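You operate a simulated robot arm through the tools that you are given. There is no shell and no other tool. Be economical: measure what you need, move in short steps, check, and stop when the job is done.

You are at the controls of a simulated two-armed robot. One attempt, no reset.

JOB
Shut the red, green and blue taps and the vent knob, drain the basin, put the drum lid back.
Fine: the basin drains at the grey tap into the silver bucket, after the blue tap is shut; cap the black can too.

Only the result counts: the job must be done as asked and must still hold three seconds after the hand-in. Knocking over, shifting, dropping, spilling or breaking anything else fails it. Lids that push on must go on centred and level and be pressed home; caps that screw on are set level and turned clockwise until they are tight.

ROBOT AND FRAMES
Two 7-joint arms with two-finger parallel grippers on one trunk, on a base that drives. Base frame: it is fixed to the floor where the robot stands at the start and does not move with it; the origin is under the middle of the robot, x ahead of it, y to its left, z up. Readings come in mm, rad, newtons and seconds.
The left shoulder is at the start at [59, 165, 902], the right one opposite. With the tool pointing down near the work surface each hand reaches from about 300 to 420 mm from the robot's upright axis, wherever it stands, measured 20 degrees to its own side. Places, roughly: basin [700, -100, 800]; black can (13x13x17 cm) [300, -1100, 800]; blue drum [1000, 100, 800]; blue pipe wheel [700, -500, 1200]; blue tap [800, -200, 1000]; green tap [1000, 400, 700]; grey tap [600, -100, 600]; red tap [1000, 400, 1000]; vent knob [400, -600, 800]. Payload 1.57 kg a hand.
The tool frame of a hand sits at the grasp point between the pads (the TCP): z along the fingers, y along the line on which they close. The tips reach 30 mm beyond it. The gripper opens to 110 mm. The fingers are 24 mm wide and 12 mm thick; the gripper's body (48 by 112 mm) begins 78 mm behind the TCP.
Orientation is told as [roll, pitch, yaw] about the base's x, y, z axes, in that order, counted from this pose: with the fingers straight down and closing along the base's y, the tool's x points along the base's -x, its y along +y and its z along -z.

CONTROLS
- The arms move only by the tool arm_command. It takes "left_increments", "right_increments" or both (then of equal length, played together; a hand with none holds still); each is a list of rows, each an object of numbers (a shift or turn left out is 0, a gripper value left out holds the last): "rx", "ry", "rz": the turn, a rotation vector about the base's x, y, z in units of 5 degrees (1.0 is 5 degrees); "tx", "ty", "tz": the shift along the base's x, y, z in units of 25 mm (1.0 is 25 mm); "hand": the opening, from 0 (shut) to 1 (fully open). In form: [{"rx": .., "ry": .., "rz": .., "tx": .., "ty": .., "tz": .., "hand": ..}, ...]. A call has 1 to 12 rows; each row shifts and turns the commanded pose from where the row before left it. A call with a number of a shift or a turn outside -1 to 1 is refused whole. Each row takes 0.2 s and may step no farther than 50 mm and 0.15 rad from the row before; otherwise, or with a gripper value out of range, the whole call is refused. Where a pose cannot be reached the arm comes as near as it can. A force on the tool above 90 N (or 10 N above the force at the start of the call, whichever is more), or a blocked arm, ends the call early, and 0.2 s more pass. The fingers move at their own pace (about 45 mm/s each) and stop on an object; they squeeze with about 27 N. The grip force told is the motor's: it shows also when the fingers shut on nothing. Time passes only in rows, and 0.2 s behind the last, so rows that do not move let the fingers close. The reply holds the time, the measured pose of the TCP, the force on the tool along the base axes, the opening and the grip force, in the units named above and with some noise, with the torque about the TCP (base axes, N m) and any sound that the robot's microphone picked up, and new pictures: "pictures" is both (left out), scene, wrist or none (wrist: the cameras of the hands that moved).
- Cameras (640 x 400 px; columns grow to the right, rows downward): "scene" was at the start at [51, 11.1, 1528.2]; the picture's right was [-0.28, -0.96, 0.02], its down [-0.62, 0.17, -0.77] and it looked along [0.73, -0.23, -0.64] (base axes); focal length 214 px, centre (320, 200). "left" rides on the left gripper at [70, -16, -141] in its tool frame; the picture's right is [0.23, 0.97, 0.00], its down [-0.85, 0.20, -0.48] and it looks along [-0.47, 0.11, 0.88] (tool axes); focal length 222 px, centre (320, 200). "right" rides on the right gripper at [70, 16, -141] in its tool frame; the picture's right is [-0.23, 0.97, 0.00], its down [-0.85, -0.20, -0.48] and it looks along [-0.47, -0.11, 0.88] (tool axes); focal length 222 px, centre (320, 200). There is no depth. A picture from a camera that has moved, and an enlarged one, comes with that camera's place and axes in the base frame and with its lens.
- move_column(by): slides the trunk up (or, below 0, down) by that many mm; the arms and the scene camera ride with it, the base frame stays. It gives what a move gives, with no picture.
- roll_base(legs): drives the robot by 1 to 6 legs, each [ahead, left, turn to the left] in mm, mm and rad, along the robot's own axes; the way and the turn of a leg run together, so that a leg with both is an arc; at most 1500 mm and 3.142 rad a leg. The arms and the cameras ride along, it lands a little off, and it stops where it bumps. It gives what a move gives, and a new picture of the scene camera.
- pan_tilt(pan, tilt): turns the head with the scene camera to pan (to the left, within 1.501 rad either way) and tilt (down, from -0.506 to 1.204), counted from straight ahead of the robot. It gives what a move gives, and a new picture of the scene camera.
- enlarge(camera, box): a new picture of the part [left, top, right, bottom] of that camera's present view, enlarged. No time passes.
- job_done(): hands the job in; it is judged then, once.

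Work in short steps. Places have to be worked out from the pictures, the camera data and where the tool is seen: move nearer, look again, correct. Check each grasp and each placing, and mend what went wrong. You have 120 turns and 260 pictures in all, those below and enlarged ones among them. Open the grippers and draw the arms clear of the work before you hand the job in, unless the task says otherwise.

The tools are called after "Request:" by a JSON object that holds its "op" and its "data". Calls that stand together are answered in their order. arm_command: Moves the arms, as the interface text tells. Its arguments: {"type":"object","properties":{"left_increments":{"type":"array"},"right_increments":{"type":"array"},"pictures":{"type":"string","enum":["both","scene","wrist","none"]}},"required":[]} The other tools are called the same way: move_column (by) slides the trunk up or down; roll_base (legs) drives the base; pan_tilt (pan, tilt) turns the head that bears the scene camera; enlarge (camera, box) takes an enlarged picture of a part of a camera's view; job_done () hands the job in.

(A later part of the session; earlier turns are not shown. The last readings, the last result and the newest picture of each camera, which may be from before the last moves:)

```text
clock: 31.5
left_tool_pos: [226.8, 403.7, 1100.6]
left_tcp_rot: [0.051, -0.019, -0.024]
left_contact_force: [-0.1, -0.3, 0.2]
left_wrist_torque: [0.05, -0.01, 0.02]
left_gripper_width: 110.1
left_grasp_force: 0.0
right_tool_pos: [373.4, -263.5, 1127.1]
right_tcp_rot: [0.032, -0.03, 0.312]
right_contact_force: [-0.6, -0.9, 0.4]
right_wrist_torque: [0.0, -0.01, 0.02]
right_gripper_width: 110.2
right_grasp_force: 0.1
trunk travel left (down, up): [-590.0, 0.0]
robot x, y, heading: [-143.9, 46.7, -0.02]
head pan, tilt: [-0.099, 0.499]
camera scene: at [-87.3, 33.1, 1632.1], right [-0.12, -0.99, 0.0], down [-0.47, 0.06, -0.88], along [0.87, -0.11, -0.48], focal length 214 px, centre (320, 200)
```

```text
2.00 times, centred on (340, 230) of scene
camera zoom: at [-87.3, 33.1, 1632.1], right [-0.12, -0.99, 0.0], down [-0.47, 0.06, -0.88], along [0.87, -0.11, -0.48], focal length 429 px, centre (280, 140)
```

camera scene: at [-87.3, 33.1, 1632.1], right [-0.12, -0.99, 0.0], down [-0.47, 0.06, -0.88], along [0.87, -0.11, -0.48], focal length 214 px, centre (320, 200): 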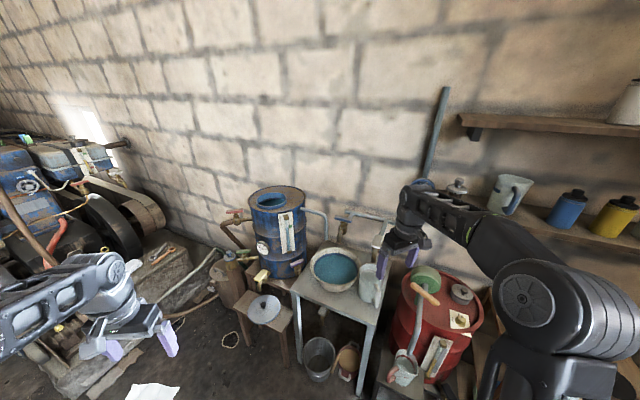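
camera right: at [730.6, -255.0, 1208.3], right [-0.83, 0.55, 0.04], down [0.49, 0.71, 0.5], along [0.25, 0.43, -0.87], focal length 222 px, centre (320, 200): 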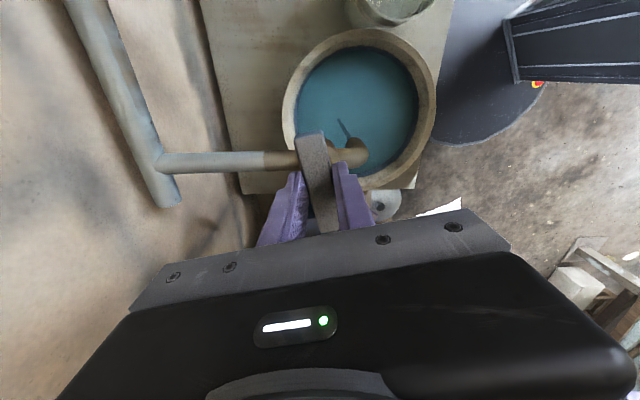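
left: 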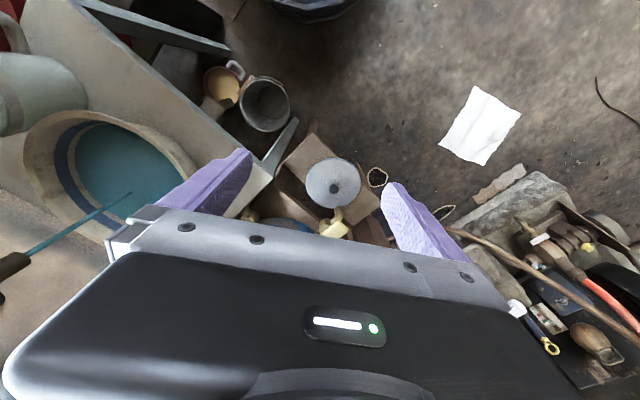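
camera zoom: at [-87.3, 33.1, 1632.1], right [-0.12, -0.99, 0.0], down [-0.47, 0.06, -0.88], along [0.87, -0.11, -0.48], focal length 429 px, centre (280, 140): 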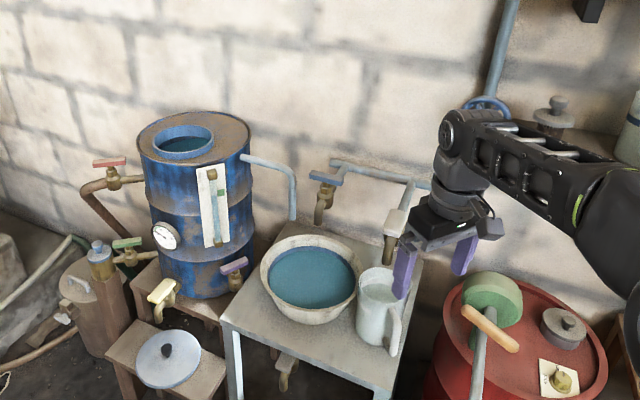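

Lowering needs two steps, so I first draw the right hand back, then lower the trunk 400 and look level under the table.

Request:
{"op": "arm_command", "data": {"right_increments": [{"tx": -1}, {"tx": -1}, {"tx": -1}, {"tx": -1}, {"tx": -0.5}], "pictures": "none"}}

Request:
{"op": "move_column", "data": {"by": -400}}

Request:
{"op": "pan_tilt", "data": {"pan": -0.1, "tilt": 0.5}}

Request:
{"op": "enlarge", "data": {"camera": "scene", "box": [280, 160, 400, 330]}}

```text
clock: 32.7
left_tool_pos: [227.9, 402.9, 1100.1]
left_tcp_rot: [0.051, -0.018, -0.023]
left_contact_force: [0.5, -1.5, 0.4]
left_wrist_torque: [0.02, -0.02, -0.02]
left_gripper_width: 109.9
left_grasp_force: 0.0
right_tool_pos: [262.2, -263.8, 1128.2]
right_tcp_rot: [0.032, -0.032, 0.312]
right_contact_force: [-0.2, 0.5, 0.6]
right_wrist_torque: [-0.01, 0.0, 0.0]
right_gripper_width: 109.9
right_grasp_force: 0.0
trunk travel left (down, up): [-590.0, 0.0]
robot x, y, heading: [-143.9, 43.3, -0.018]
head pan, tilt: [-0.099, 0.499]
```

```text
clock: 36.5
left_tool_pos: [227.6, 403.8, 700.0]
left_tcp_rot: [0.051, -0.019, -0.024]
left_contact_force: [0.1, 0.0, -0.6]
left_wrist_torque: [-0.02, 0.0, 0.01]
left_gripper_width: 110.0
left_grasp_force: 0.2
right_tool_pos: [263.1, -264.4, 727.5]
right_tcp_rot: [0.031, -0.031, 0.311]
right_contact_force: [0.0, -0.6, -0.8]
right_wrist_torque: [-0.01, 0.01, -0.01]
right_gripper_width: 110.0
right_grasp_force: 0.1
trunk travel left (down, up): [-190.0, 400.0]
robot x, y, heading: [-146.6, 44.7, -0.021]
head pan, tilt: [-0.099, 0.499]
```

```text
clock: 37.1
left_tool_pos: [226.5, 403.5, 701.1]
left_tcp_rot: [0.051, -0.02, -0.023]
left_contact_force: [0.4, 0.3, -0.2]
left_wrist_torque: [0.0, -0.03, 0.01]
left_gripper_width: 110.1
left_grasp_force: 0.2
right_tool_pos: [263.5, -264.3, 727.2]
right_tcp_rot: [0.029, -0.029, 0.312]
right_contact_force: [-0.6, 0.5, 0.0]
right_wrist_torque: [-0.03, 0.0, -0.03]
right_gripper_width: 110.0
right_grasp_force: 0.0
trunk travel left (down, up): [-190.0, 400.0]
robot x, y, heading: [-146.3, 46.5, -0.021]
head pan, tilt: [-0.099, 0.499]
camera scene: at [-86.7, 33.6, 1232.1], right [-0.12, -0.99, 0.0], down [-0.47, 0.06, -0.88], along [0.87, -0.11, -0.48], focal length 214 px, centre (320, 200)
```

scene: 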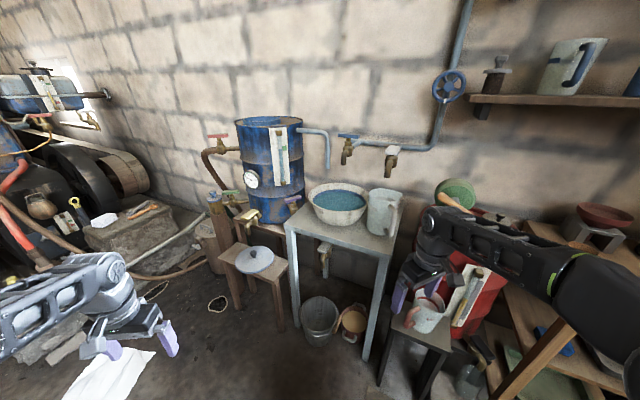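

```text
2.35 times, centred on (340, 245) of scene
camera zoom: at [-86.7, 33.6, 1232.1], right [-0.12, -0.99, 0.0], down [-0.47, 0.06, -0.88], along [0.87, -0.11, -0.48], focal length 505 px, centre (273, 94)
```

zoom: 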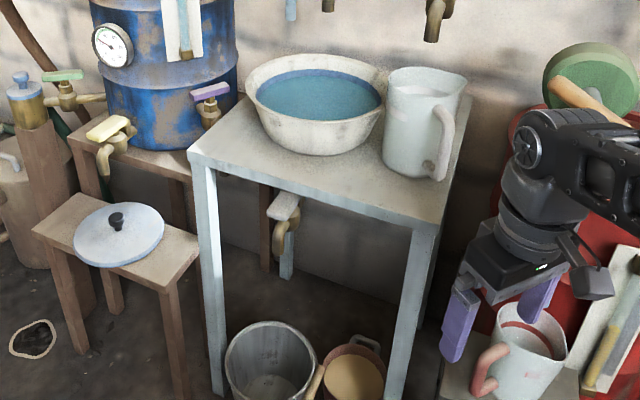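

The grey tap (handle ≈[600,-72,620]) hangs behind the table's front edge, which runs about 31° askew, with the bucket beneath. I'll approach along the table's normal with the left hand, tool level. First drive and turn.

Request:
{"op": "roll_base", "data": {"legs": [[125, 42, 0], [0, 0, -0.5]]}}

Request:
{"op": "pan_tilt", "data": {"pan": 0.1, "tilt": 0.7}}

Request:
{"op": "enlarge", "data": {"camera": "scene", "box": [230, 130, 390, 300]}}

```text
clock: 38.4
left_tool_pos: [291.4, 480.0, 700.1]
left_tcp_rot: [0.051, -0.019, -0.032]
left_contact_force: [-0.8, -0.1, -0.1]
left_wrist_torque: [-0.01, 0.02, 0.0]
left_gripper_width: 109.9
left_grasp_force: 0.0
right_tool_pos: [321.8, -188.2, 729.0]
right_tcp_rot: [0.031, -0.029, 0.301]
right_contact_force: [0.0, 0.1, 0.0]
right_wrist_torque: [-0.06, -0.03, -0.01]
right_gripper_width: 109.9
right_grasp_force: 0.0
trunk travel left (down, up): [-190.0, 400.0]
robot x, y, heading: [-88.0, 125.6, -0.029]
head pan, tilt: [-0.099, 0.499]
stopped in leg 1: the robot was blocked; the commanded pose is now the measured one
camera scene: at [-26.4, 112.9, 1232.1], right [-0.13, -0.99, 0.0], down [-0.47, 0.06, -0.88], along [0.87, -0.11, -0.48], focal length 214 px, centre (320, 200)
```

scene: 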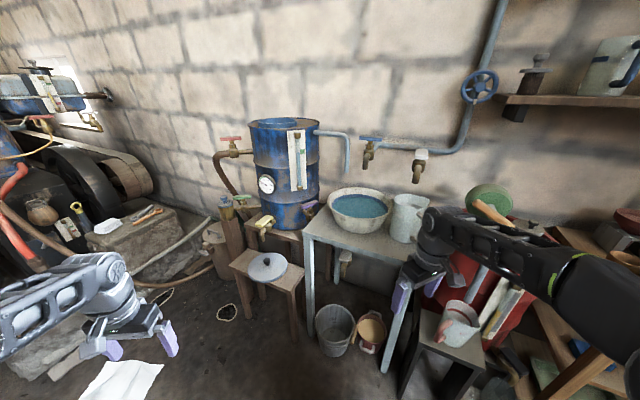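

```text
clock: 39.1
left_tool_pos: [290.9, 478.6, 700.8]
left_tcp_rot: [0.05, -0.021, -0.031]
left_contact_force: [0.2, -0.2, 0.0]
left_wrist_torque: [-0.02, 0.01, -0.01]
left_gripper_width: 110.0
left_grasp_force: 0.0
right_tool_pos: [319.6, -187.8, 728.1]
right_tcp_rot: [0.033, -0.028, 0.302]
right_contact_force: [0.5, 0.4, 1.2]
right_wrist_torque: [0.0, -0.01, -0.01]
right_gripper_width: 109.9
right_grasp_force: 0.0
trunk travel left (down, up): [-190.0, 400.0]
robot x, y, heading: [-85.4, 122.2, -0.031]
head pan, tilt: [0.099, 0.7]
camera scene: at [-31.5, 130.1, 1214.4], right [0.07, -1.0, 0.0], down [-0.64, -0.04, -0.77], along [0.76, 0.05, -0.64], focal length 214 px, centre (320, 200)
```

scene: 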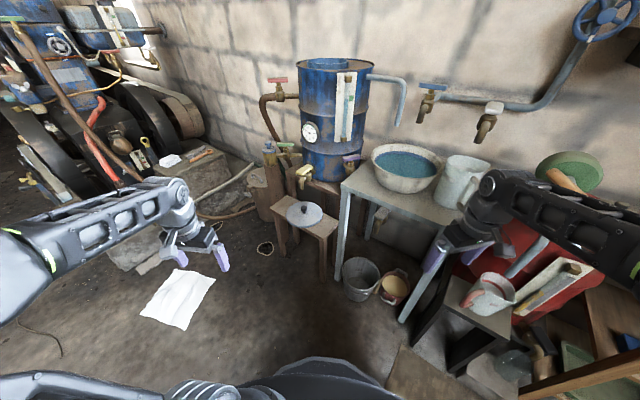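

```text
2.35 times, centred on (310, 215) of scene
camera zoom: at [-31.5, 130.1, 1214.4], right [0.07, -1.0, 0.0], down [-0.64, -0.04, -0.77], along [0.76, 0.05, -0.64], focal length 505 px, centre (344, 165)
```

zoom: 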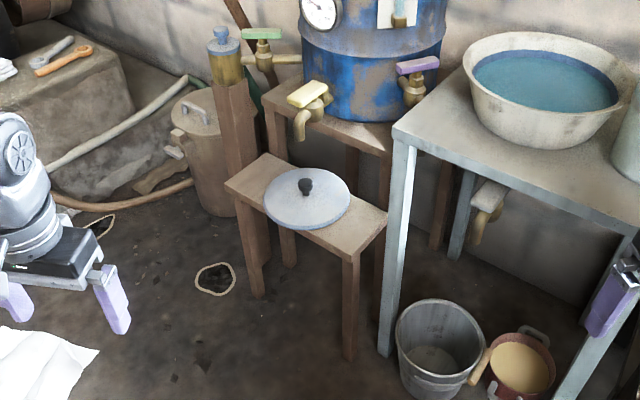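

The robot was blocked while moving; probably the right arm at this low height. I look to the right.

Request:
{"op": "pan_tilt", "data": {"pan": -0.8, "tilt": 0.8}}

```text
clock: 40.4
left_tool_pos: [291.3, 479.4, 699.8]
left_tcp_rot: [0.05, -0.021, -0.031]
left_contact_force: [-0.3, -0.4, -0.4]
left_wrist_torque: [0.03, 0.0, 0.0]
left_gripper_width: 110.0
left_grasp_force: 0.1
right_tool_pos: [319.1, -187.3, 727.5]
right_tcp_rot: [0.03, -0.03, 0.304]
right_contact_force: [0.3, -0.4, -0.3]
right_wrist_torque: [-0.02, 0.03, 0.02]
right_gripper_width: 110.2
right_grasp_force: 0.1
trunk travel left (down, up): [-190.0, 400.0]
robot x, y, heading: [-89.5, 123.8, -0.03]
head pan, tilt: [-0.799, 0.799]
camera scene: at [-61.8, 64.8, 1206.1], right [-0.74, -0.68, 0.0], down [-0.48, 0.53, -0.7], along [0.47, -0.51, -0.72], focal length 214 px, centre (320, 200)
```

scene: 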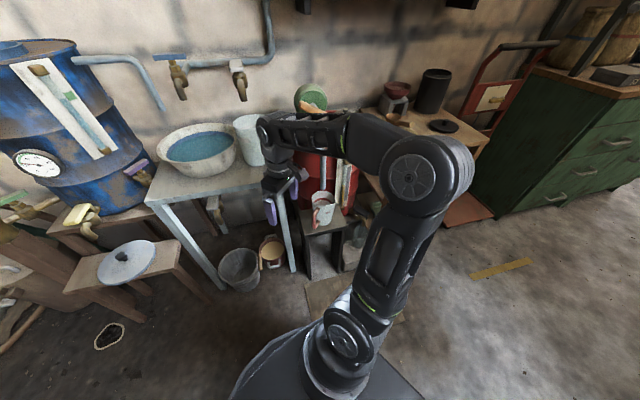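

Nothing visibly touches. I draw the right hand back and up a little, then try the drive again in separate legs.

Request:
{"op": "arm_command", "data": {"right_increments": [{"tx": -1, "tz": 0.5}, {"tx": -1, "tz": 0.5}, {"tx": -1, "tz": 0.5}], "pictures": "none"}}

Request:
{"op": "roll_base", "data": {"legs": [[0, 0, -0.47], [55, -70, 0]]}}

```text
clock: 41.1
left_tool_pos: [291.6, 479.8, 700.0]
left_tcp_rot: [0.051, -0.019, -0.032]
left_contact_force: [0.3, 0.3, -0.2]
left_wrist_torque: [0.05, 0.03, 0.0]
left_gripper_width: 110.2
left_grasp_force: 0.1
right_tool_pos: [248.0, -189.4, 766.0]
right_tcp_rot: [0.033, -0.03, 0.302]
right_contact_force: [0.2, -0.4, 0.3]
right_wrist_torque: [0.02, 0.03, 0.0]
right_gripper_width: 110.0
right_grasp_force: 0.1
trunk travel left (down, up): [-190.0, 400.0]
robot x, y, heading: [-86.6, 125.4, -0.033]
head pan, tilt: [-0.799, 0.799]
```

```text
clock: 43.6
left_tool_pos: [418.1, 176.8, 700.8]
left_tcp_rot: [0.051, -0.018, -0.529]
left_contact_force: [-0.8, 1.6, 0.0]
left_wrist_torque: [-0.12, -0.05, 0.02]
left_gripper_width: 110.0
left_grasp_force: 0.1
right_tool_pos: [60.3, -389.8, 765.9]
right_tcp_rot: [0.029, -0.029, -0.194]
right_contact_force: [0.8, 0.0, 1.0]
right_wrist_torque: [0.05, 0.1, 0.03]
right_gripper_width: 109.6
right_grasp_force: 0.1
trunk travel left (down, up): [-190.0, 400.0]
robot x, y, heading: [-85.2, 40.8, -0.528]
head pan, tilt: [-0.799, 0.799]
camera scene: at [-89.2, -19.6, 1206.3], right [-0.97, -0.24, 0.0], down [-0.17, 0.7, -0.7], along [0.17, -0.68, -0.72], focal length 214 px, centre (320, 200)
```

scene: 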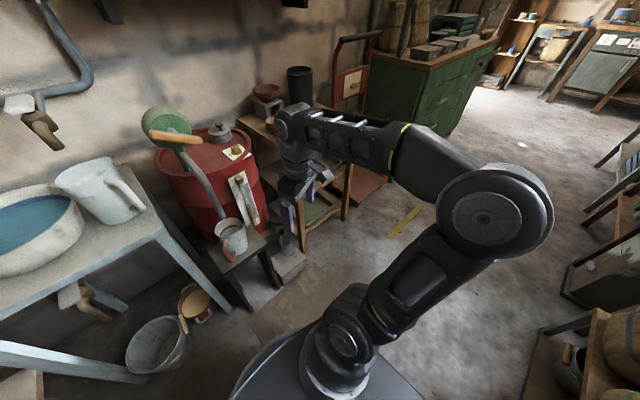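

Turn succeeded. I now tilt the left tool level (pointing along the heading) in two calls, checking the arm copes.

Request:
{"op": "arm_command", "data": {"left_increments": [{"rx": -0.505, "ry": -0.863}, {"rx": -0.505, "ry": -0.863}, {"rx": -0.505, "ry": -0.863}, {"rx": -0.505, "ry": -0.863}, {"rx": -0.505, "ry": -0.863}, {"rx": -0.505, "ry": -0.863}, {"rx": -0.505, "ry": -0.863}, {"rx": -0.505, "ry": -0.863}, {"rx": -0.505, "ry": -0.863}], "pictures": "none"}}

Request:
{"op": "arm_command", "data": {"left_increments": [{"rx": -0.505, "ry": -0.863}, {"rx": -0.505, "ry": -0.863}, {"rx": -0.505, "ry": -0.863}, {"rx": -0.505, "ry": -0.863}, {"rx": -0.505, "ry": -0.863}, {"rx": -0.505, "ry": -0.863}, {"rx": -0.505, "ry": -0.863}, {"rx": -0.505, "ry": -0.863}, {"rx": -0.505, "ry": -0.863}], "pictures": "wrist"}}

Request:
{"op": "pan_tilt", "data": {"pan": 0.4, "tilt": 0.6}}

```text
clock: 45.6
left_tool_pos: [429.2, 178.9, 706.9]
left_tcp_rot: [0.048, -0.801, -0.528]
left_contact_force: [-0.3, 0.3, -0.2]
left_wrist_torque: [0.05, 0.01, -0.01]
left_gripper_width: 110.1
left_grasp_force: 0.1
left hand out of reach, approached as far as the arm can: row 9
right_tool_pos: [59.6, -390.1, 766.2]
right_tcp_rot: [0.031, -0.029, -0.196]
right_contact_force: [0.2, 0.4, 0.7]
right_wrist_torque: [0.01, 0.02, 0.0]
right_gripper_width: 110.2
right_grasp_force: 0.0
trunk travel left (down, up): [-190.0, 400.0]
robot x, y, heading: [-83.8, 42.3, -0.524]
head pan, tilt: [-0.799, 0.799]
```

```text
clock: 47.6
left_tool_pos: [495.9, 214.5, 736.3]
left_tcp_rot: [-3.08, -1.554, 2.6]
left_contact_force: [0.1, -0.5, 0.8]
left_wrist_torque: [-0.02, -0.03, 0.01]
left_gripper_width: 110.3
left_grasp_force: 0.0
left hand out of reach, approached as far as the arm can: row 1, 2, 3, 4, 5, 6, 7, 8
right_tool_pos: [61.1, -389.8, 765.4]
right_tcp_rot: [0.031, -0.03, -0.195]
right_contact_force: [0.2, 1.0, -0.1]
right_wrist_torque: [0.01, -0.01, 0.0]
right_gripper_width: 109.9
right_grasp_force: 0.1
trunk travel left (down, up): [-190.0, 400.0]
robot x, y, heading: [-82.0, 43.9, -0.529]
head pan, tilt: [-0.799, 0.799]
camera left: at [363.9, 265.2, 665.3], right [0.45, 0.86, -0.23], down [-0.35, 0.41, 0.85], along [0.82, -0.3, 0.48], focal length 222 px, centre (320, 200)
```

left: 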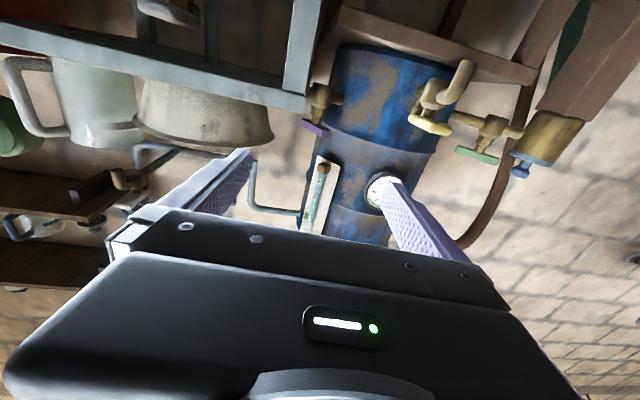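

```text
clock: 49.0
left_tool_pos: [496.2, 214.3, 736.1]
left_tcp_rot: [-3.068, -1.556, 2.585]
left_contact_force: [0.1, -0.5, 0.4]
left_wrist_torque: [0.0, 0.01, 0.0]
left_gripper_width: 109.6
left_grasp_force: 0.1
right_tool_pos: [60.1, -388.6, 765.2]
right_tcp_rot: [0.031, -0.031, -0.197]
right_contact_force: [0.9, -0.6, -0.2]
right_wrist_torque: [0.01, 0.0, -0.01]
right_gripper_width: 110.0
right_grasp_force: 0.0
trunk travel left (down, up): [-190.0, 400.0]
robot x, y, heading: [-82.4, 48.2, -0.528]
head pan, tilt: [0.4, 0.6]
camera scene: at [-21.3, 46.9, 1223.0], right [-0.13, -0.99, 0.0], down [-0.56, 0.07, -0.83], along [0.82, -0.11, -0.56], focal length 214 px, centre (320, 200)
```

scene: 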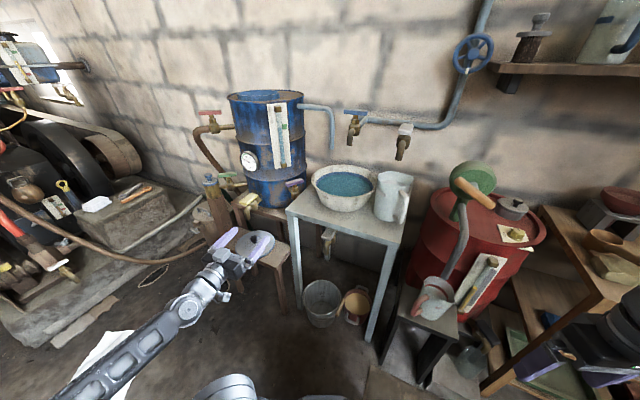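

The left tool is level now. I zoom on the grey tap from the scene camera for a better fix.

Request:
{"op": "enlarge", "data": {"camera": "scene", "box": [280, 205, 380, 335]}}

Request:
{"op": "enlarge", "data": {"camera": "scene", "box": [310, 215, 350, 265]}}

```text
3.08 times, centred on (330, 270) of scene
camera zoom: at [-21.3, 46.9, 1223.0], right [-0.13, -0.99, 0.0], down [-0.56, 0.07, -0.83], along [0.82, -0.11, -0.56], focal length 660 px, centre (289, -15)
```

zoom: 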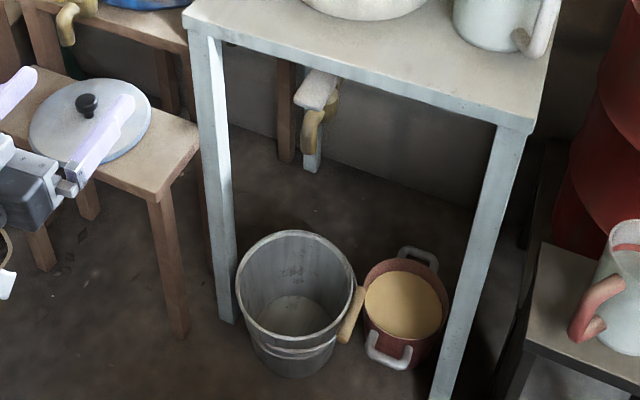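

```text
8.00 times, centred on (330, 240) of scene
camera zoom: at [-21.3, 46.9, 1223.0], right [-0.13, -0.99, 0.0], down [-0.56, 0.07, -0.83], along [0.82, -0.11, -0.56], focal length 1716 px, centre (240, -120)
```

zoom: 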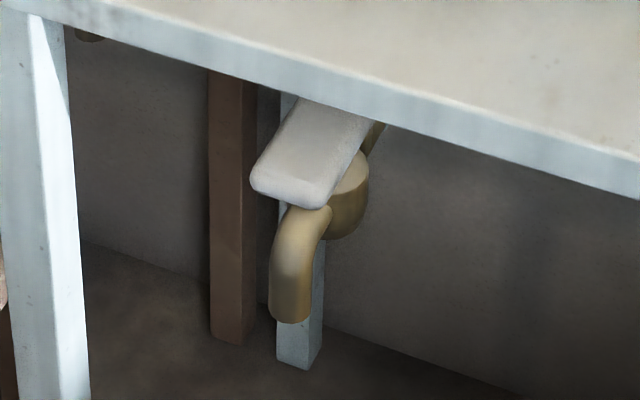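

Three views agree: the grey bar's near end is at about [541,-49,661], bar pointing along −32°, protruding slightly from the table edge. I bring the level left hand to a pre-grasp in front of it.

Request:
{"op": "arm_command", "data": {"left_increments": [{"ty": -0.93, "tz": -0.33}, {"ty": -0.93, "tz": -0.33}, {"ty": -0.93, "tz": -0.33}, {"ty": -0.93, "tz": -0.33}, {"ty": -0.93, "tz": -0.33}, {"ty": -0.93, "tz": -0.33}, {"ty": -0.93, "tz": -0.33}, {"ty": -0.93, "tz": -0.33}, {"ty": -0.93, "tz": -0.33}, {"ty": -0.93, "tz": -0.33}, {}], "pictures": "both"}}

```text
clock: 51.4
left_tool_pos: [528.4, -3.9, 648.9]
left_tcp_rot: [-3.065, -1.555, 2.587]
left_contact_force: [0.1, 0.3, 0.2]
left_wrist_torque: [0.01, 0.0, -0.01]
left_gripper_width: 109.9
left_grasp_force: 0.0
left hand out of reach, approached as far as the arm can: row 1, 2, 3, 4, 5
right_tool_pos: [59.8, -390.7, 766.1]
right_tcp_rot: [0.033, -0.031, -0.195]
right_contact_force: [0.1, 0.0, -0.4]
right_wrist_torque: [0.0, 0.0, 0.01]
right_gripper_width: 110.2
right_grasp_force: 0.0
trunk travel left (down, up): [-190.0, 400.0]
robot x, y, heading: [-82.0, 45.0, -0.53]
head pan, tilt: [0.4, 0.6]
camera scene: at [-21.1, 46.9, 1223.0], right [-0.13, -0.99, 0.0], down [-0.56, 0.07, -0.83], along [0.82, -0.11, -0.56], focal length 214 px, centre (320, 200)
camera left: at [398.1, 46.2, 578.4], right [0.45, 0.86, -0.23], down [-0.34, 0.4, 0.85], along [0.82, -0.3, 0.48], focal length 222 px, centre (320, 200)
```

scene: 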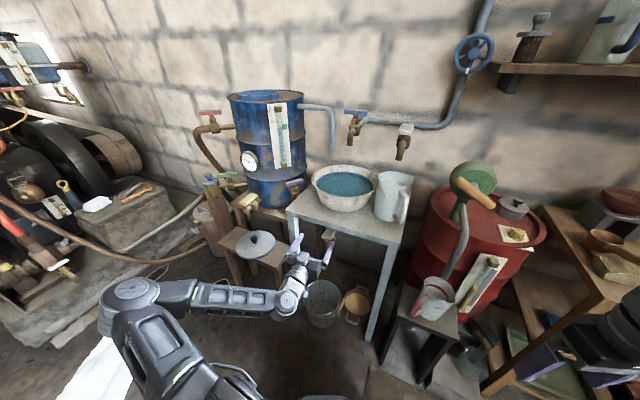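
left: 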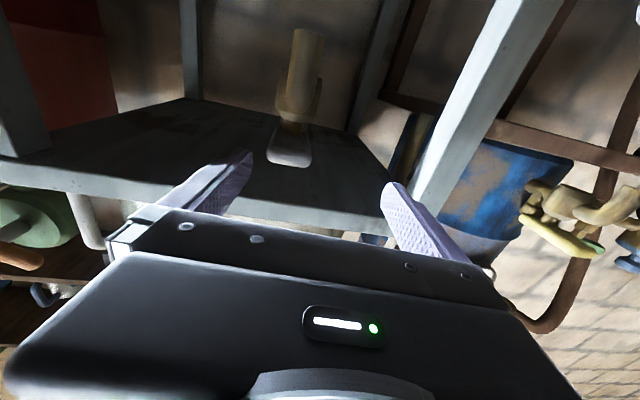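

Combining the wrist and scene rays, the bar's near end is at about [565,-55,648]. I shift sideways to line up, then advance to straddle it.

Request:
{"op": "arm_command", "data": {"left_increments": [{"tx": -0.26, "ty": -0.5, "rz": -0.3}, {"tx": -0.26, "ty": -0.5, "rz": -0.3}, {"tx": 0.57, "ty": -0.3}, {"tx": 0.57, "ty": -0.3}, {}], "pictures": "wrist"}}

Request:
{"op": "enlarge", "data": {"camera": "scene", "box": [290, 205, 370, 285]}}

```text
clock: 52.6
left_tool_pos: [543.9, -42.5, 650.6]
left_tcp_rot: [-3.068, -1.555, 2.536]
left_contact_force: [0.4, 0.0, 0.0]
left_wrist_torque: [0.01, 0.01, 0.0]
left_gripper_width: 109.9
left_grasp_force: 0.0
right_tool_pos: [60.2, -390.1, 765.3]
right_tcp_rot: [0.032, -0.03, -0.197]
right_contact_force: [0.6, 0.1, -0.3]
right_wrist_torque: [0.02, -0.01, 0.0]
right_gripper_width: 110.0
right_grasp_force: 0.0
trunk travel left (down, up): [-190.0, 400.0]
robot x, y, heading: [-86.1, 43.6, -0.527]
head pan, tilt: [0.4, 0.6]
camera left: at [416.0, 14.1, 579.0], right [0.5, 0.84, -0.23], down [-0.32, 0.42, 0.85], along [0.81, -0.35, 0.48], focal length 222 px, centre (320, 200)
```

left: 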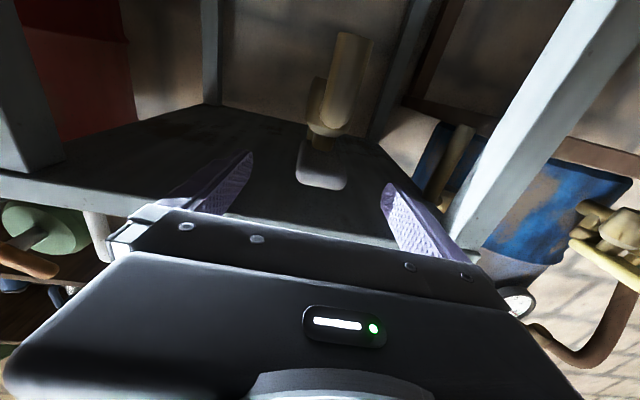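

```text
5.00 times, centred on (330, 245) of scene
camera zoom: at [-21.2, 46.9, 1223.0], right [-0.13, -0.99, 0.0], down [-0.56, 0.07, -0.83], along [0.82, -0.11, -0.56], focal length 1072 px, centre (270, -25)
```

zoom: 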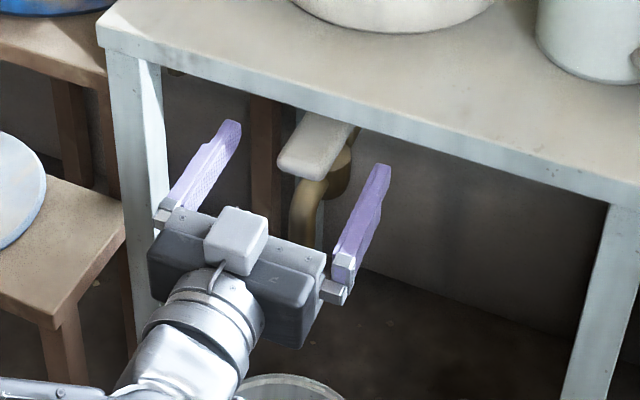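

Well centred. I advance 30 mm and close on the bar end.

Request:
{"op": "arm_command", "data": {"left_increments": [{"tx": 0.51, "ty": -0.31}, {"tx": 0.51, "ty": -0.31}, {"hand": 0}, {"hand": 0}, {"hand": 0}, {"hand": 0}, {"hand": 0}], "pictures": "wrist"}}

Request:
{"op": "enlarge", "data": {"camera": "scene", "box": [290, 205, 370, 285]}}

```text
clock: 54.2
left_tool_pos: [569.9, -59.2, 650.5]
left_tcp_rot: [-3.065, -1.555, 2.532]
left_contact_force: [-2.5, -2.2, -0.9]
left_wrist_torque: [0.04, 0.05, -1.03]
left_gripper_width: 41.5
left_grasp_force: 21.4
right_tool_pos: [59.6, -391.0, 765.7]
right_tcp_rot: [0.03, -0.029, -0.195]
right_contact_force: [0.5, -0.4, -0.7]
right_wrist_torque: [0.02, 0.01, -0.03]
right_gripper_width: 110.0
right_grasp_force: 0.0
trunk travel left (down, up): [-190.0, 400.0]
robot x, y, heading: [-82.2, 42.7, -0.53]
head pan, tilt: [0.4, 0.6]
camera left: at [441.4, -1.4, 578.8], right [0.5, 0.84, -0.23], down [-0.32, 0.42, 0.85], along [0.81, -0.35, 0.48], focal length 222 px, centre (320, 200)
```

left: 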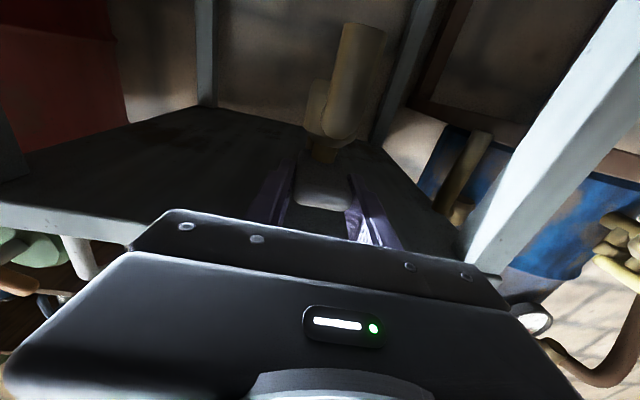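

```text
5.00 times, centred on (330, 245) of scene
camera zoom: at [-21.2, 46.7, 1223.0], right [-0.13, -0.99, 0.0], down [-0.56, 0.07, -0.83], along [0.82, -0.11, -0.56], focal length 1072 px, centre (270, -25)
```

zoom: 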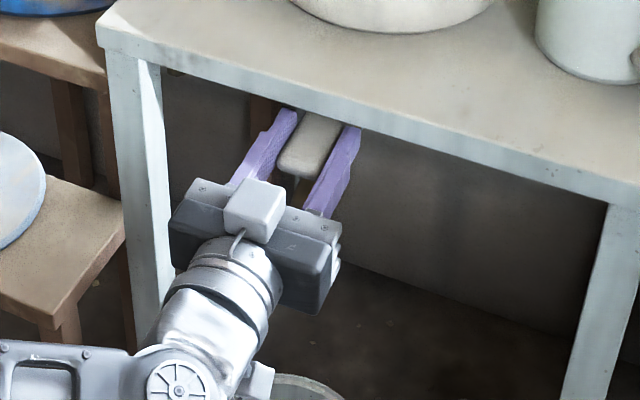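

Gripped (41 mm). I turn it counter-clockwise 30° around the tap's stem and check for flow.

Request:
{"op": "arm_command", "data": {"left_increments": [{"rz": 1, "tx": -0.03, "ty": -0.08}, {"rz": 1, "tx": -0.03, "ty": -0.08}, {"rz": 1, "tx": -0.02, "ty": -0.09}, {"rz": 1, "tx": -0.02, "ty": -0.09}, {"rz": 1, "tx": -0.02, "ty": -0.09}, {"rz": 1, "tx": -0.01, "ty": -0.09}], "pictures": "wrist"}}

Request:
{"op": "enlarge", "data": {"camera": "scene", "box": [270, 205, 390, 335]}}

```text
clock: 55.3
left_tool_pos: [583.4, -67.2, 653.4]
left_tcp_rot: [-2.469, -1.553, 2.23]
left_contact_force: [-21.8, 14.6, 7.4]
left_wrist_torque: [0.02, -0.6, -3.83]
left_gripper_width: 61.4
left_grasp_force: 44.8
left hand out of reach, approached as far as the arm can: row 4, 5
right_tool_pos: [57.6, -390.1, 765.7]
right_tcp_rot: [0.03, -0.03, -0.199]
right_contact_force: [0.1, -0.1, 0.2]
right_wrist_torque: [0.03, -0.01, -0.01]
right_gripper_width: 109.9
right_grasp_force: 0.1
trunk travel left (down, up): [-190.0, 400.0]
robot x, y, heading: [-86.1, 43.5, -0.527]
head pan, tilt: [0.4, 0.6]
stopped in row 5 (left hand): the force on the tool passed its limit at 218 N (the readings are from after the stop); the commanded pose is now the measured one
camera left: at [444.6, -50.6, 582.7], right [0.23, 0.94, -0.24], down [-0.43, 0.32, 0.85], along [0.87, -0.1, 0.48], focal length 222 px, centre (320, 200)
```

left: 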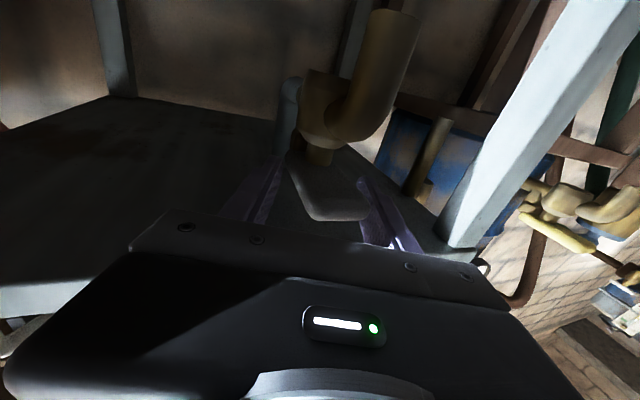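

```text
3.08 times, centred on (330, 270) of scene
camera zoom: at [-24.6, 47.6, 1223.4], right [-0.13, -0.99, 0.0], down [-0.56, 0.07, -0.83], along [0.82, -0.11, -0.56], focal length 660 px, centre (289, -15)
```

zoom: 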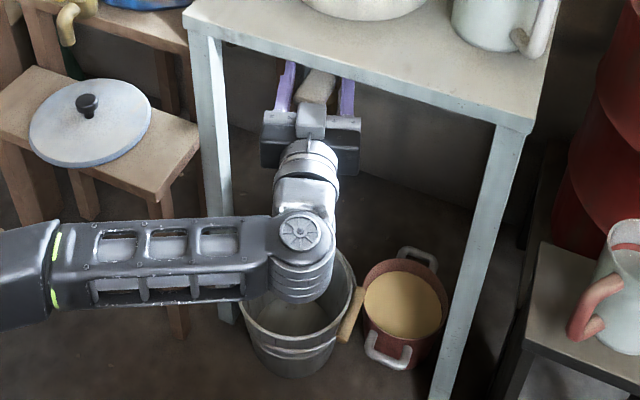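

The call stopped on a force spike as the arm hit its reach limit. I check whether the bar turned at all.

Request:
{"op": "enlarge", "data": {"camera": "scene", "box": [305, 210, 355, 250]}}

Request:
{"op": "enlarge", "data": {"camera": "left", "box": [200, 0, 460, 260]}}

```text
10.00 times, centred on (330, 230) of scene
camera zoom: at [-24.6, 47.6, 1223.4], right [-0.13, -0.99, 0.0], down [-0.56, 0.07, -0.83], along [0.82, -0.11, -0.56], focal length 2145 px, centre (220, -100)
```

zoom: 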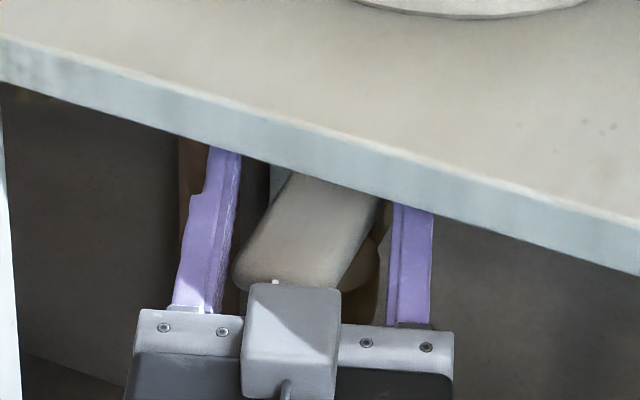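

```text
1.54 times, centred on (330, 130) of left
camera zoom: at [444.6, -50.6, 582.7], right [0.23, 0.94, -0.24], down [-0.43, 0.32, 0.85], along [0.87, -0.1, 0.48], focal length 342 px, centre (305, 308)
```

zoom: 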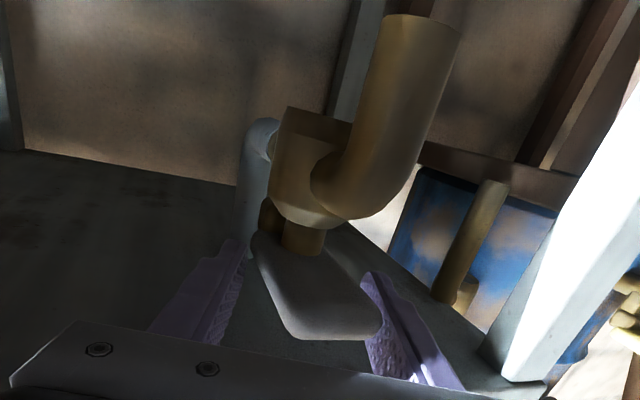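

The lever didn't turn; it is pivoted near its far end, at about [600,-79]. I open, straighten the tool, back out a little, and will push on the lever tip with a loose grip instead.

Request:
{"op": "arm_command", "data": {"left_increments": [{"hand": 0.8}, {"hand": 0.8}, {"tx": -0.25, "ty": 0.12, "rz": -1}, {"tx": -0.25, "ty": 0.12, "rz": -1}, {"tx": -0.25, "ty": 0.12, "rz": -1}, {"tx": -0.2, "ty": 0.12, "rz": -1}, {"hand": 0.42}, {"hand": 0.42}, {"hand": 0.42}], "pictures": "wrist"}}

Request:
{"op": "enlarge", "data": {"camera": "scene", "box": [305, 210, 355, 250]}}

```text
clock: 57.3
left_tool_pos: [564.1, -54.3, 650.0]
left_tcp_rot: [-2.234, -1.559, 1.65]
left_contact_force: [-0.3, -0.3, -1.4]
left_wrist_torque: [-0.02, 0.03, 0.02]
left_gripper_width: 46.0
left_grasp_force: 0.1
right_tool_pos: [58.6, -392.0, 766.2]
right_tcp_rot: [0.032, -0.029, -0.194]
right_contact_force: [-0.5, -0.2, 0.4]
right_wrist_torque: [-0.02, 0.0, 0.0]
right_gripper_width: 109.8
right_grasp_force: 0.1
trunk travel left (down, up): [-190.0, 400.0]
robot x, y, heading: [-85.7, 39.5, -0.529]
head pan, tilt: [0.4, 0.6]
camera left: at [437.7, 8.9, 580.1], right [0.54, 0.81, -0.24], down [-0.29, 0.44, 0.85], along [0.79, -0.39, 0.47], focal length 222 px, centre (320, 200)
```

left: 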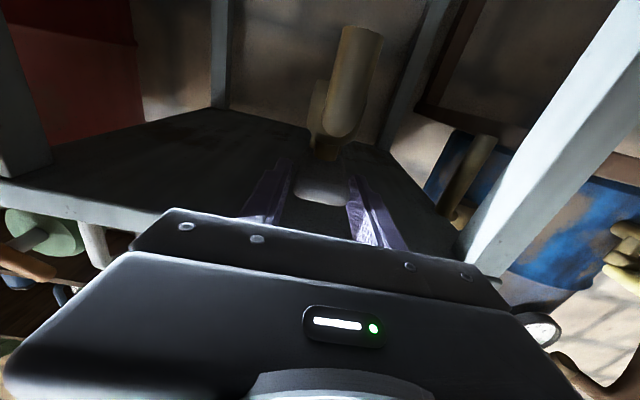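

```text
10.00 times, centred on (330, 230) of scene
camera zoom: at [-21.8, 45.7, 1223.0], right [-0.13, -0.99, 0.0], down [-0.56, 0.07, -0.83], along [0.82, -0.11, -0.56], focal length 2145 px, centre (220, -100)
```

zoom: 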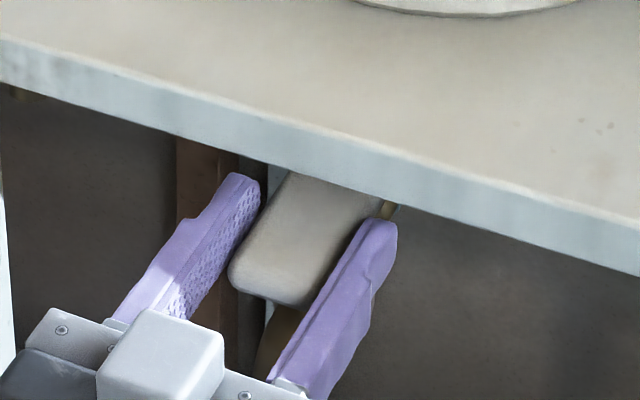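

Fingers straddle the lever loosely. I push its tip to the right (counter-clockwise), in small steps with matching yaw.

Request:
{"op": "arm_command", "data": {"left_increments": [{"tx": -0.08, "ty": -0.14, "rz": 0.5}, {"tx": -0.08, "ty": -0.14, "rz": 0.5}, {"tx": -0.08, "ty": -0.14, "rz": 0.5}, {"tx": -0.08, "ty": -0.14, "rz": 0.5}, {"tx": -0.06, "ty": -0.15, "rz": 0.5}], "pictures": "wrist"}}

Request:
{"op": "enlarge", "data": {"camera": "scene", "box": [305, 210, 355, 250]}}

```text
clock: 58.5
left_tool_pos: [556.3, -67.8, 647.3]
left_tcp_rot: [-2.197, -1.559, 1.844]
left_contact_force: [22.4, 24.9, -0.4]
left_wrist_torque: [0.12, -0.16, -0.74]
left_gripper_width: 74.0
left_grasp_force: 15.4
right_tool_pos: [60.1, -389.3, 766.2]
right_tcp_rot: [0.028, -0.03, -0.196]
right_contact_force: [0.4, -0.4, -0.5]
right_wrist_torque: [0.0, 0.04, 0.0]
right_gripper_width: 110.0
right_grasp_force: 0.1
trunk travel left (down, up): [-190.0, 400.0]
robot x, y, heading: [-85.1, 41.4, -0.524]
head pan, tilt: [0.4, 0.6]
camera left: at [420.3, -35.0, 578.5], right [0.34, 0.91, -0.24], down [-0.38, 0.36, 0.85], along [0.86, -0.2, 0.47], focal length 222 px, centre (320, 200)
```

left: 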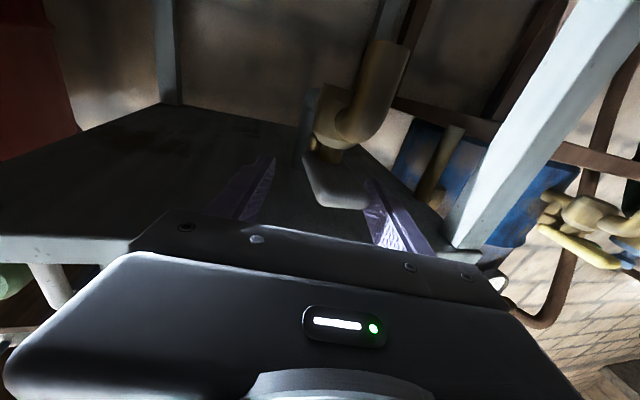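

```text
10.00 times, centred on (330, 230) of scene
camera zoom: at [-20.2, 48.0, 1222.9], right [-0.13, -0.99, 0.0], down [-0.56, 0.07, -0.82], along [0.82, -0.11, -0.57], focal length 2145 px, centre (220, -100)
```

zoom: 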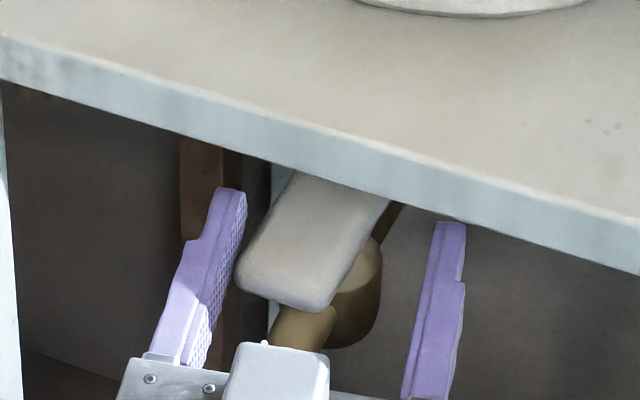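

Counter-clockwise is met by a firm stop (33 N at the tip, no motion). I test the other direction gently the same way.

Request:
{"op": "arm_command", "data": {"left_increments": [{"tx": 0.1, "ty": 0.16, "rz": -0.5, "hand": 0.42}, {"tx": 0.1, "ty": 0.16, "rz": -0.5}, {"tx": 0.1, "ty": 0.16, "rz": -0.5}, {"tx": 0.1, "ty": 0.15, "rz": -0.5}, {"tx": 0.1, "ty": 0.15, "rz": -0.5}, {"tx": 0.1, "ty": 0.15, "rz": -0.5}, {"tx": 0.11, "ty": 0.13, "rz": -0.5}, {"tx": 0.11, "ty": 0.12, "rz": -0.5}], "pictures": "wrist"}}

Request:
{"op": "enlarge", "data": {"camera": "scene", "box": [305, 210, 355, 250]}}

```text
clock: 60.3
left_tool_pos: [572.9, -48.0, 649.8]
left_tcp_rot: [-2.23, -1.56, 1.504]
left_contact_force: [-8.9, -21.8, -1.6]
left_wrist_torque: [-0.03, -0.01, 0.53]
left_gripper_width: 65.9
left_grasp_force: 11.3
right_tool_pos: [57.2, -393.3, 765.1]
right_tcp_rot: [0.033, -0.029, -0.199]
right_contact_force: [0.2, 0.1, 0.2]
right_wrist_torque: [-0.01, -0.01, -0.05]
right_gripper_width: 110.0
right_grasp_force: 0.0
trunk travel left (down, up): [-190.0, 400.0]
robot x, y, heading: [-83.2, 40.8, -0.534]
head pan, tilt: [0.4, 0.6]
camera left: at [456.8, 33.1, 580.8], right [0.65, 0.73, -0.24], down [-0.23, 0.48, 0.85], along [0.73, -0.5, 0.47], focal length 222 px, centre (320, 200)
```

left: 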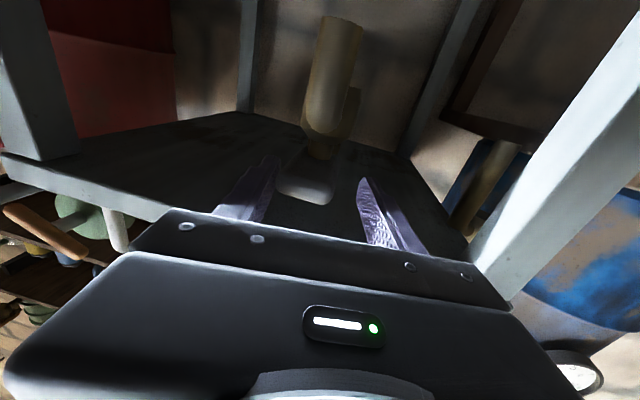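

```text
10.00 times, centred on (330, 230) of scene
camera zoom: at [-22.3, 43.7, 1223.0], right [-0.13, -0.99, 0.0], down [-0.56, 0.08, -0.83], along [0.82, -0.11, -0.56], focal length 2145 px, centre (220, -100)
```

zoom: 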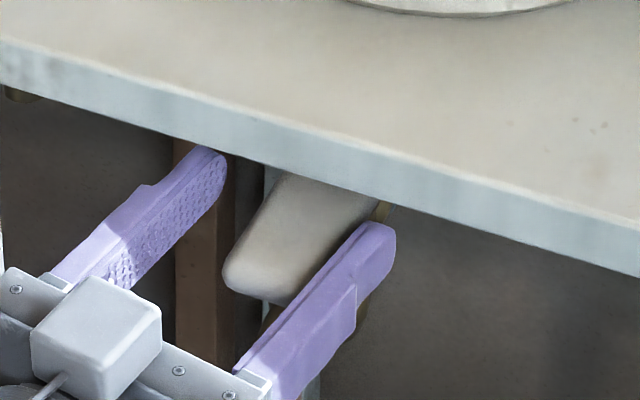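

Neither direction yields to the soft fingers, so the tap is stiff. I'll use the shut fingers as a rigid poker: back out, close, and come alongside the lever's left flank.

Request:
{"op": "arm_command", "data": {"left_increments": [{"hand": 0.8}, {"tx": -0.95, "ty": 0.39, "rz": 0.7}, {"tx": -0.95, "ty": 0.39, "rz": 0.7}, {"tx": -0.95, "ty": 0.39, "rz": 0.7}, {"tx": 0.38, "ty": 0.62, "hand": 0}, {"tx": 0.38, "ty": 0.62}, {}, {}, {}, {"tx": 0.74, "ty": -0.52}, {"tx": 0.74, "ty": -0.52}], "pictures": "wrist"}}

Request:
{"op": "enlarge", "data": {"camera": "scene", "box": [300, 210, 360, 260]}}

```text
clock: 62.7
left_tool_pos: [559.0, -9.8, 648.2]
left_tcp_rot: [-2.21, -1.56, 1.676]
left_contact_force: [-0.2, -0.4, 0.1]
left_wrist_torque: [0.0, 0.02, 0.01]
left_gripper_width: 0.0
left_grasp_force: 21.0
right_tool_pos: [58.9, -391.4, 765.9]
right_tcp_rot: [0.032, -0.03, -0.197]
right_contact_force: [-0.1, 0.4, -0.3]
right_wrist_torque: [0.0, -0.04, 0.0]
right_gripper_width: 109.9
right_grasp_force: 0.1
trunk travel left (down, up): [-190.0, 400.0]
robot x, y, heading: [-84.3, 43.8, -0.521]
head pan, tilt: [0.4, 0.6]
camera left: at [429.9, 47.5, 579.0], right [0.49, 0.84, -0.24], down [-0.31, 0.42, 0.85], along [0.81, -0.35, 0.47], focal length 222 px, centre (320, 200)
```

left: 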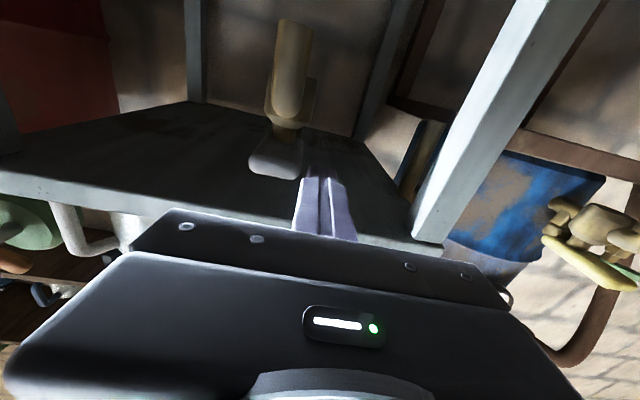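

```text
8.00 times, centred on (330, 235) of scene
camera zoom: at [-21.9, 45.8, 1223.0], right [-0.13, -0.99, 0.0], down [-0.56, 0.07, -0.83], along [0.82, -0.11, -0.56], focal length 1716 px, centre (240, -80)
```

zoom: 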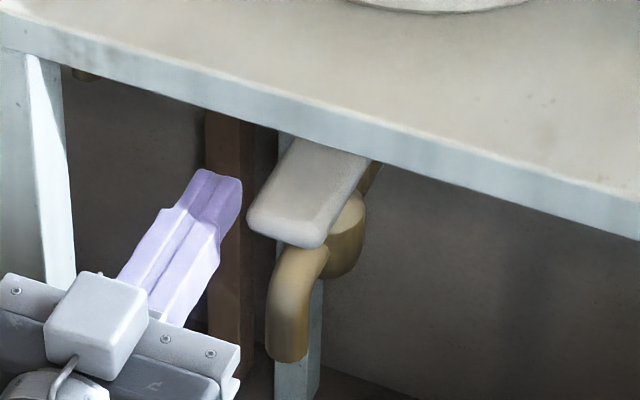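

Positioned. I push right (counter-clockwise) with the shut fingers, up to the force limit.

Request:
{"op": "arm_command", "data": {"left_increments": [{"tx": 0.15, "ty": -0.25}, {"tx": -0.1, "ty": -0.17}, {"tx": -0.1, "ty": -0.17}, {"tx": -0.1, "ty": -0.17}, {"tx": -0.1, "ty": -0.17}, {"tx": -0.1, "ty": -0.17}, {"tx": -0.08, "ty": -0.18}], "pictures": "none"}}

Request:
{"op": "enlarge", "data": {"camera": "scene", "box": [300, 210, 360, 260]}}

```text
clock: 64.3
left_tool_pos: [560.7, -19.0, 647.5]
left_tcp_rot: [-2.546, -1.555, 2.071]
left_contact_force: [16.9, 82.6, 4.5]
left_wrist_torque: [0.33, -0.04, 0.33]
left_gripper_width: 0.1
left_grasp_force: 20.9
right_tool_pos: [59.8, -386.6, 767.3]
right_tcp_rot: [0.026, -0.029, -0.195]
right_contact_force: [0.8, -0.2, -0.5]
right_wrist_torque: [-0.02, -0.01, 0.02]
right_gripper_width: 110.3
right_grasp_force: 0.0
trunk travel left (down, up): [-190.0, 400.0]
robot x, y, heading: [-84.7, 41.7, -0.526]
head pan, tilt: [0.4, 0.6]
```

```text
8.00 times, centred on (330, 235) of scene
camera zoom: at [-21.0, 52.4, 1223.0], right [-0.13, -0.99, 0.01], down [-0.56, 0.07, -0.83], along [0.82, -0.11, -0.56], focal length 1716 px, centre (240, -80)
```

zoom: 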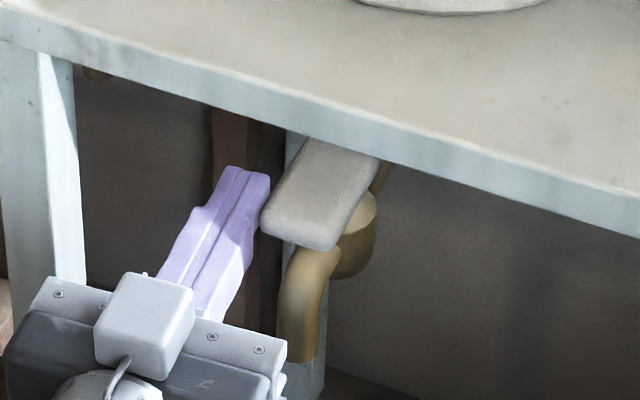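

84 N at the tip gives nothing counter-clockwise: that's the end stop. I go round to the right flank and try pushing it clockwise.

Request:
{"op": "arm_command", "data": {"left_increments": [{"tx": -0.8, "ty": 0.62}, {"tx": -0.8, "ty": 0.62}, {"tx": -0.53, "ty": -0.87}, {"tx": -0.53, "ty": -0.87}, {"tx": -0.53, "ty": -0.87}, {"tx": 0.75, "ty": -0.46}, {"tx": 0.75, "ty": -0.46}, {"tx": 0.3, "ty": -0.2}, {}], "pictures": "wrist"}}

Request:
{"op": "enlarge", "data": {"camera": "scene", "box": [300, 210, 360, 260]}}

```text
clock: 64.7
left_tool_pos: [553.6, -13.8, 649.7]
left_tcp_rot: [-2.999, -1.555, 2.527]
left_contact_force: [-2.8, 10.8, 2.4]
left_wrist_torque: [0.01, 0.06, 0.06]
left_gripper_width: 0.0
left_grasp_force: 20.8
right_tool_pos: [58.1, -390.1, 764.7]
right_tcp_rot: [0.03, -0.029, -0.198]
right_contact_force: [0.4, 0.0, 0.1]
right_wrist_torque: [-0.01, 0.01, 0.01]
right_gripper_width: 110.0
right_grasp_force: 0.0
trunk travel left (down, up): [-190.0, 400.0]
robot x, y, heading: [-82.3, 46.1, -0.529]
head pan, tilt: [0.4, 0.6]
stopped in row 1 (left hand): the force on the tool passed its limit at 97 N (the readings are from after the stop); the commanded pose is now the measured one
camera left: at [423.4, 34.3, 578.9], right [0.45, 0.87, -0.23], down [-0.35, 0.4, 0.85], along [0.83, -0.3, 0.48], focal length 222 px, centre (320, 200)
```

left: 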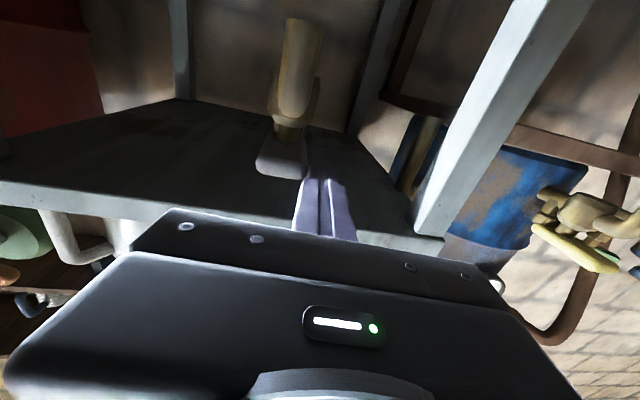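

```text
8.00 times, centred on (330, 235) of scene
camera zoom: at [-22.0, 46.6, 1223.0], right [-0.13, -0.99, 0.0], down [-0.56, 0.07, -0.83], along [0.82, -0.11, -0.56], focal length 1716 px, centre (240, -80)
```

zoom: 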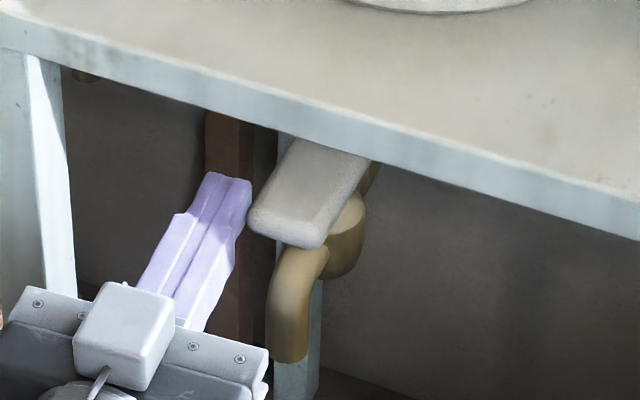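

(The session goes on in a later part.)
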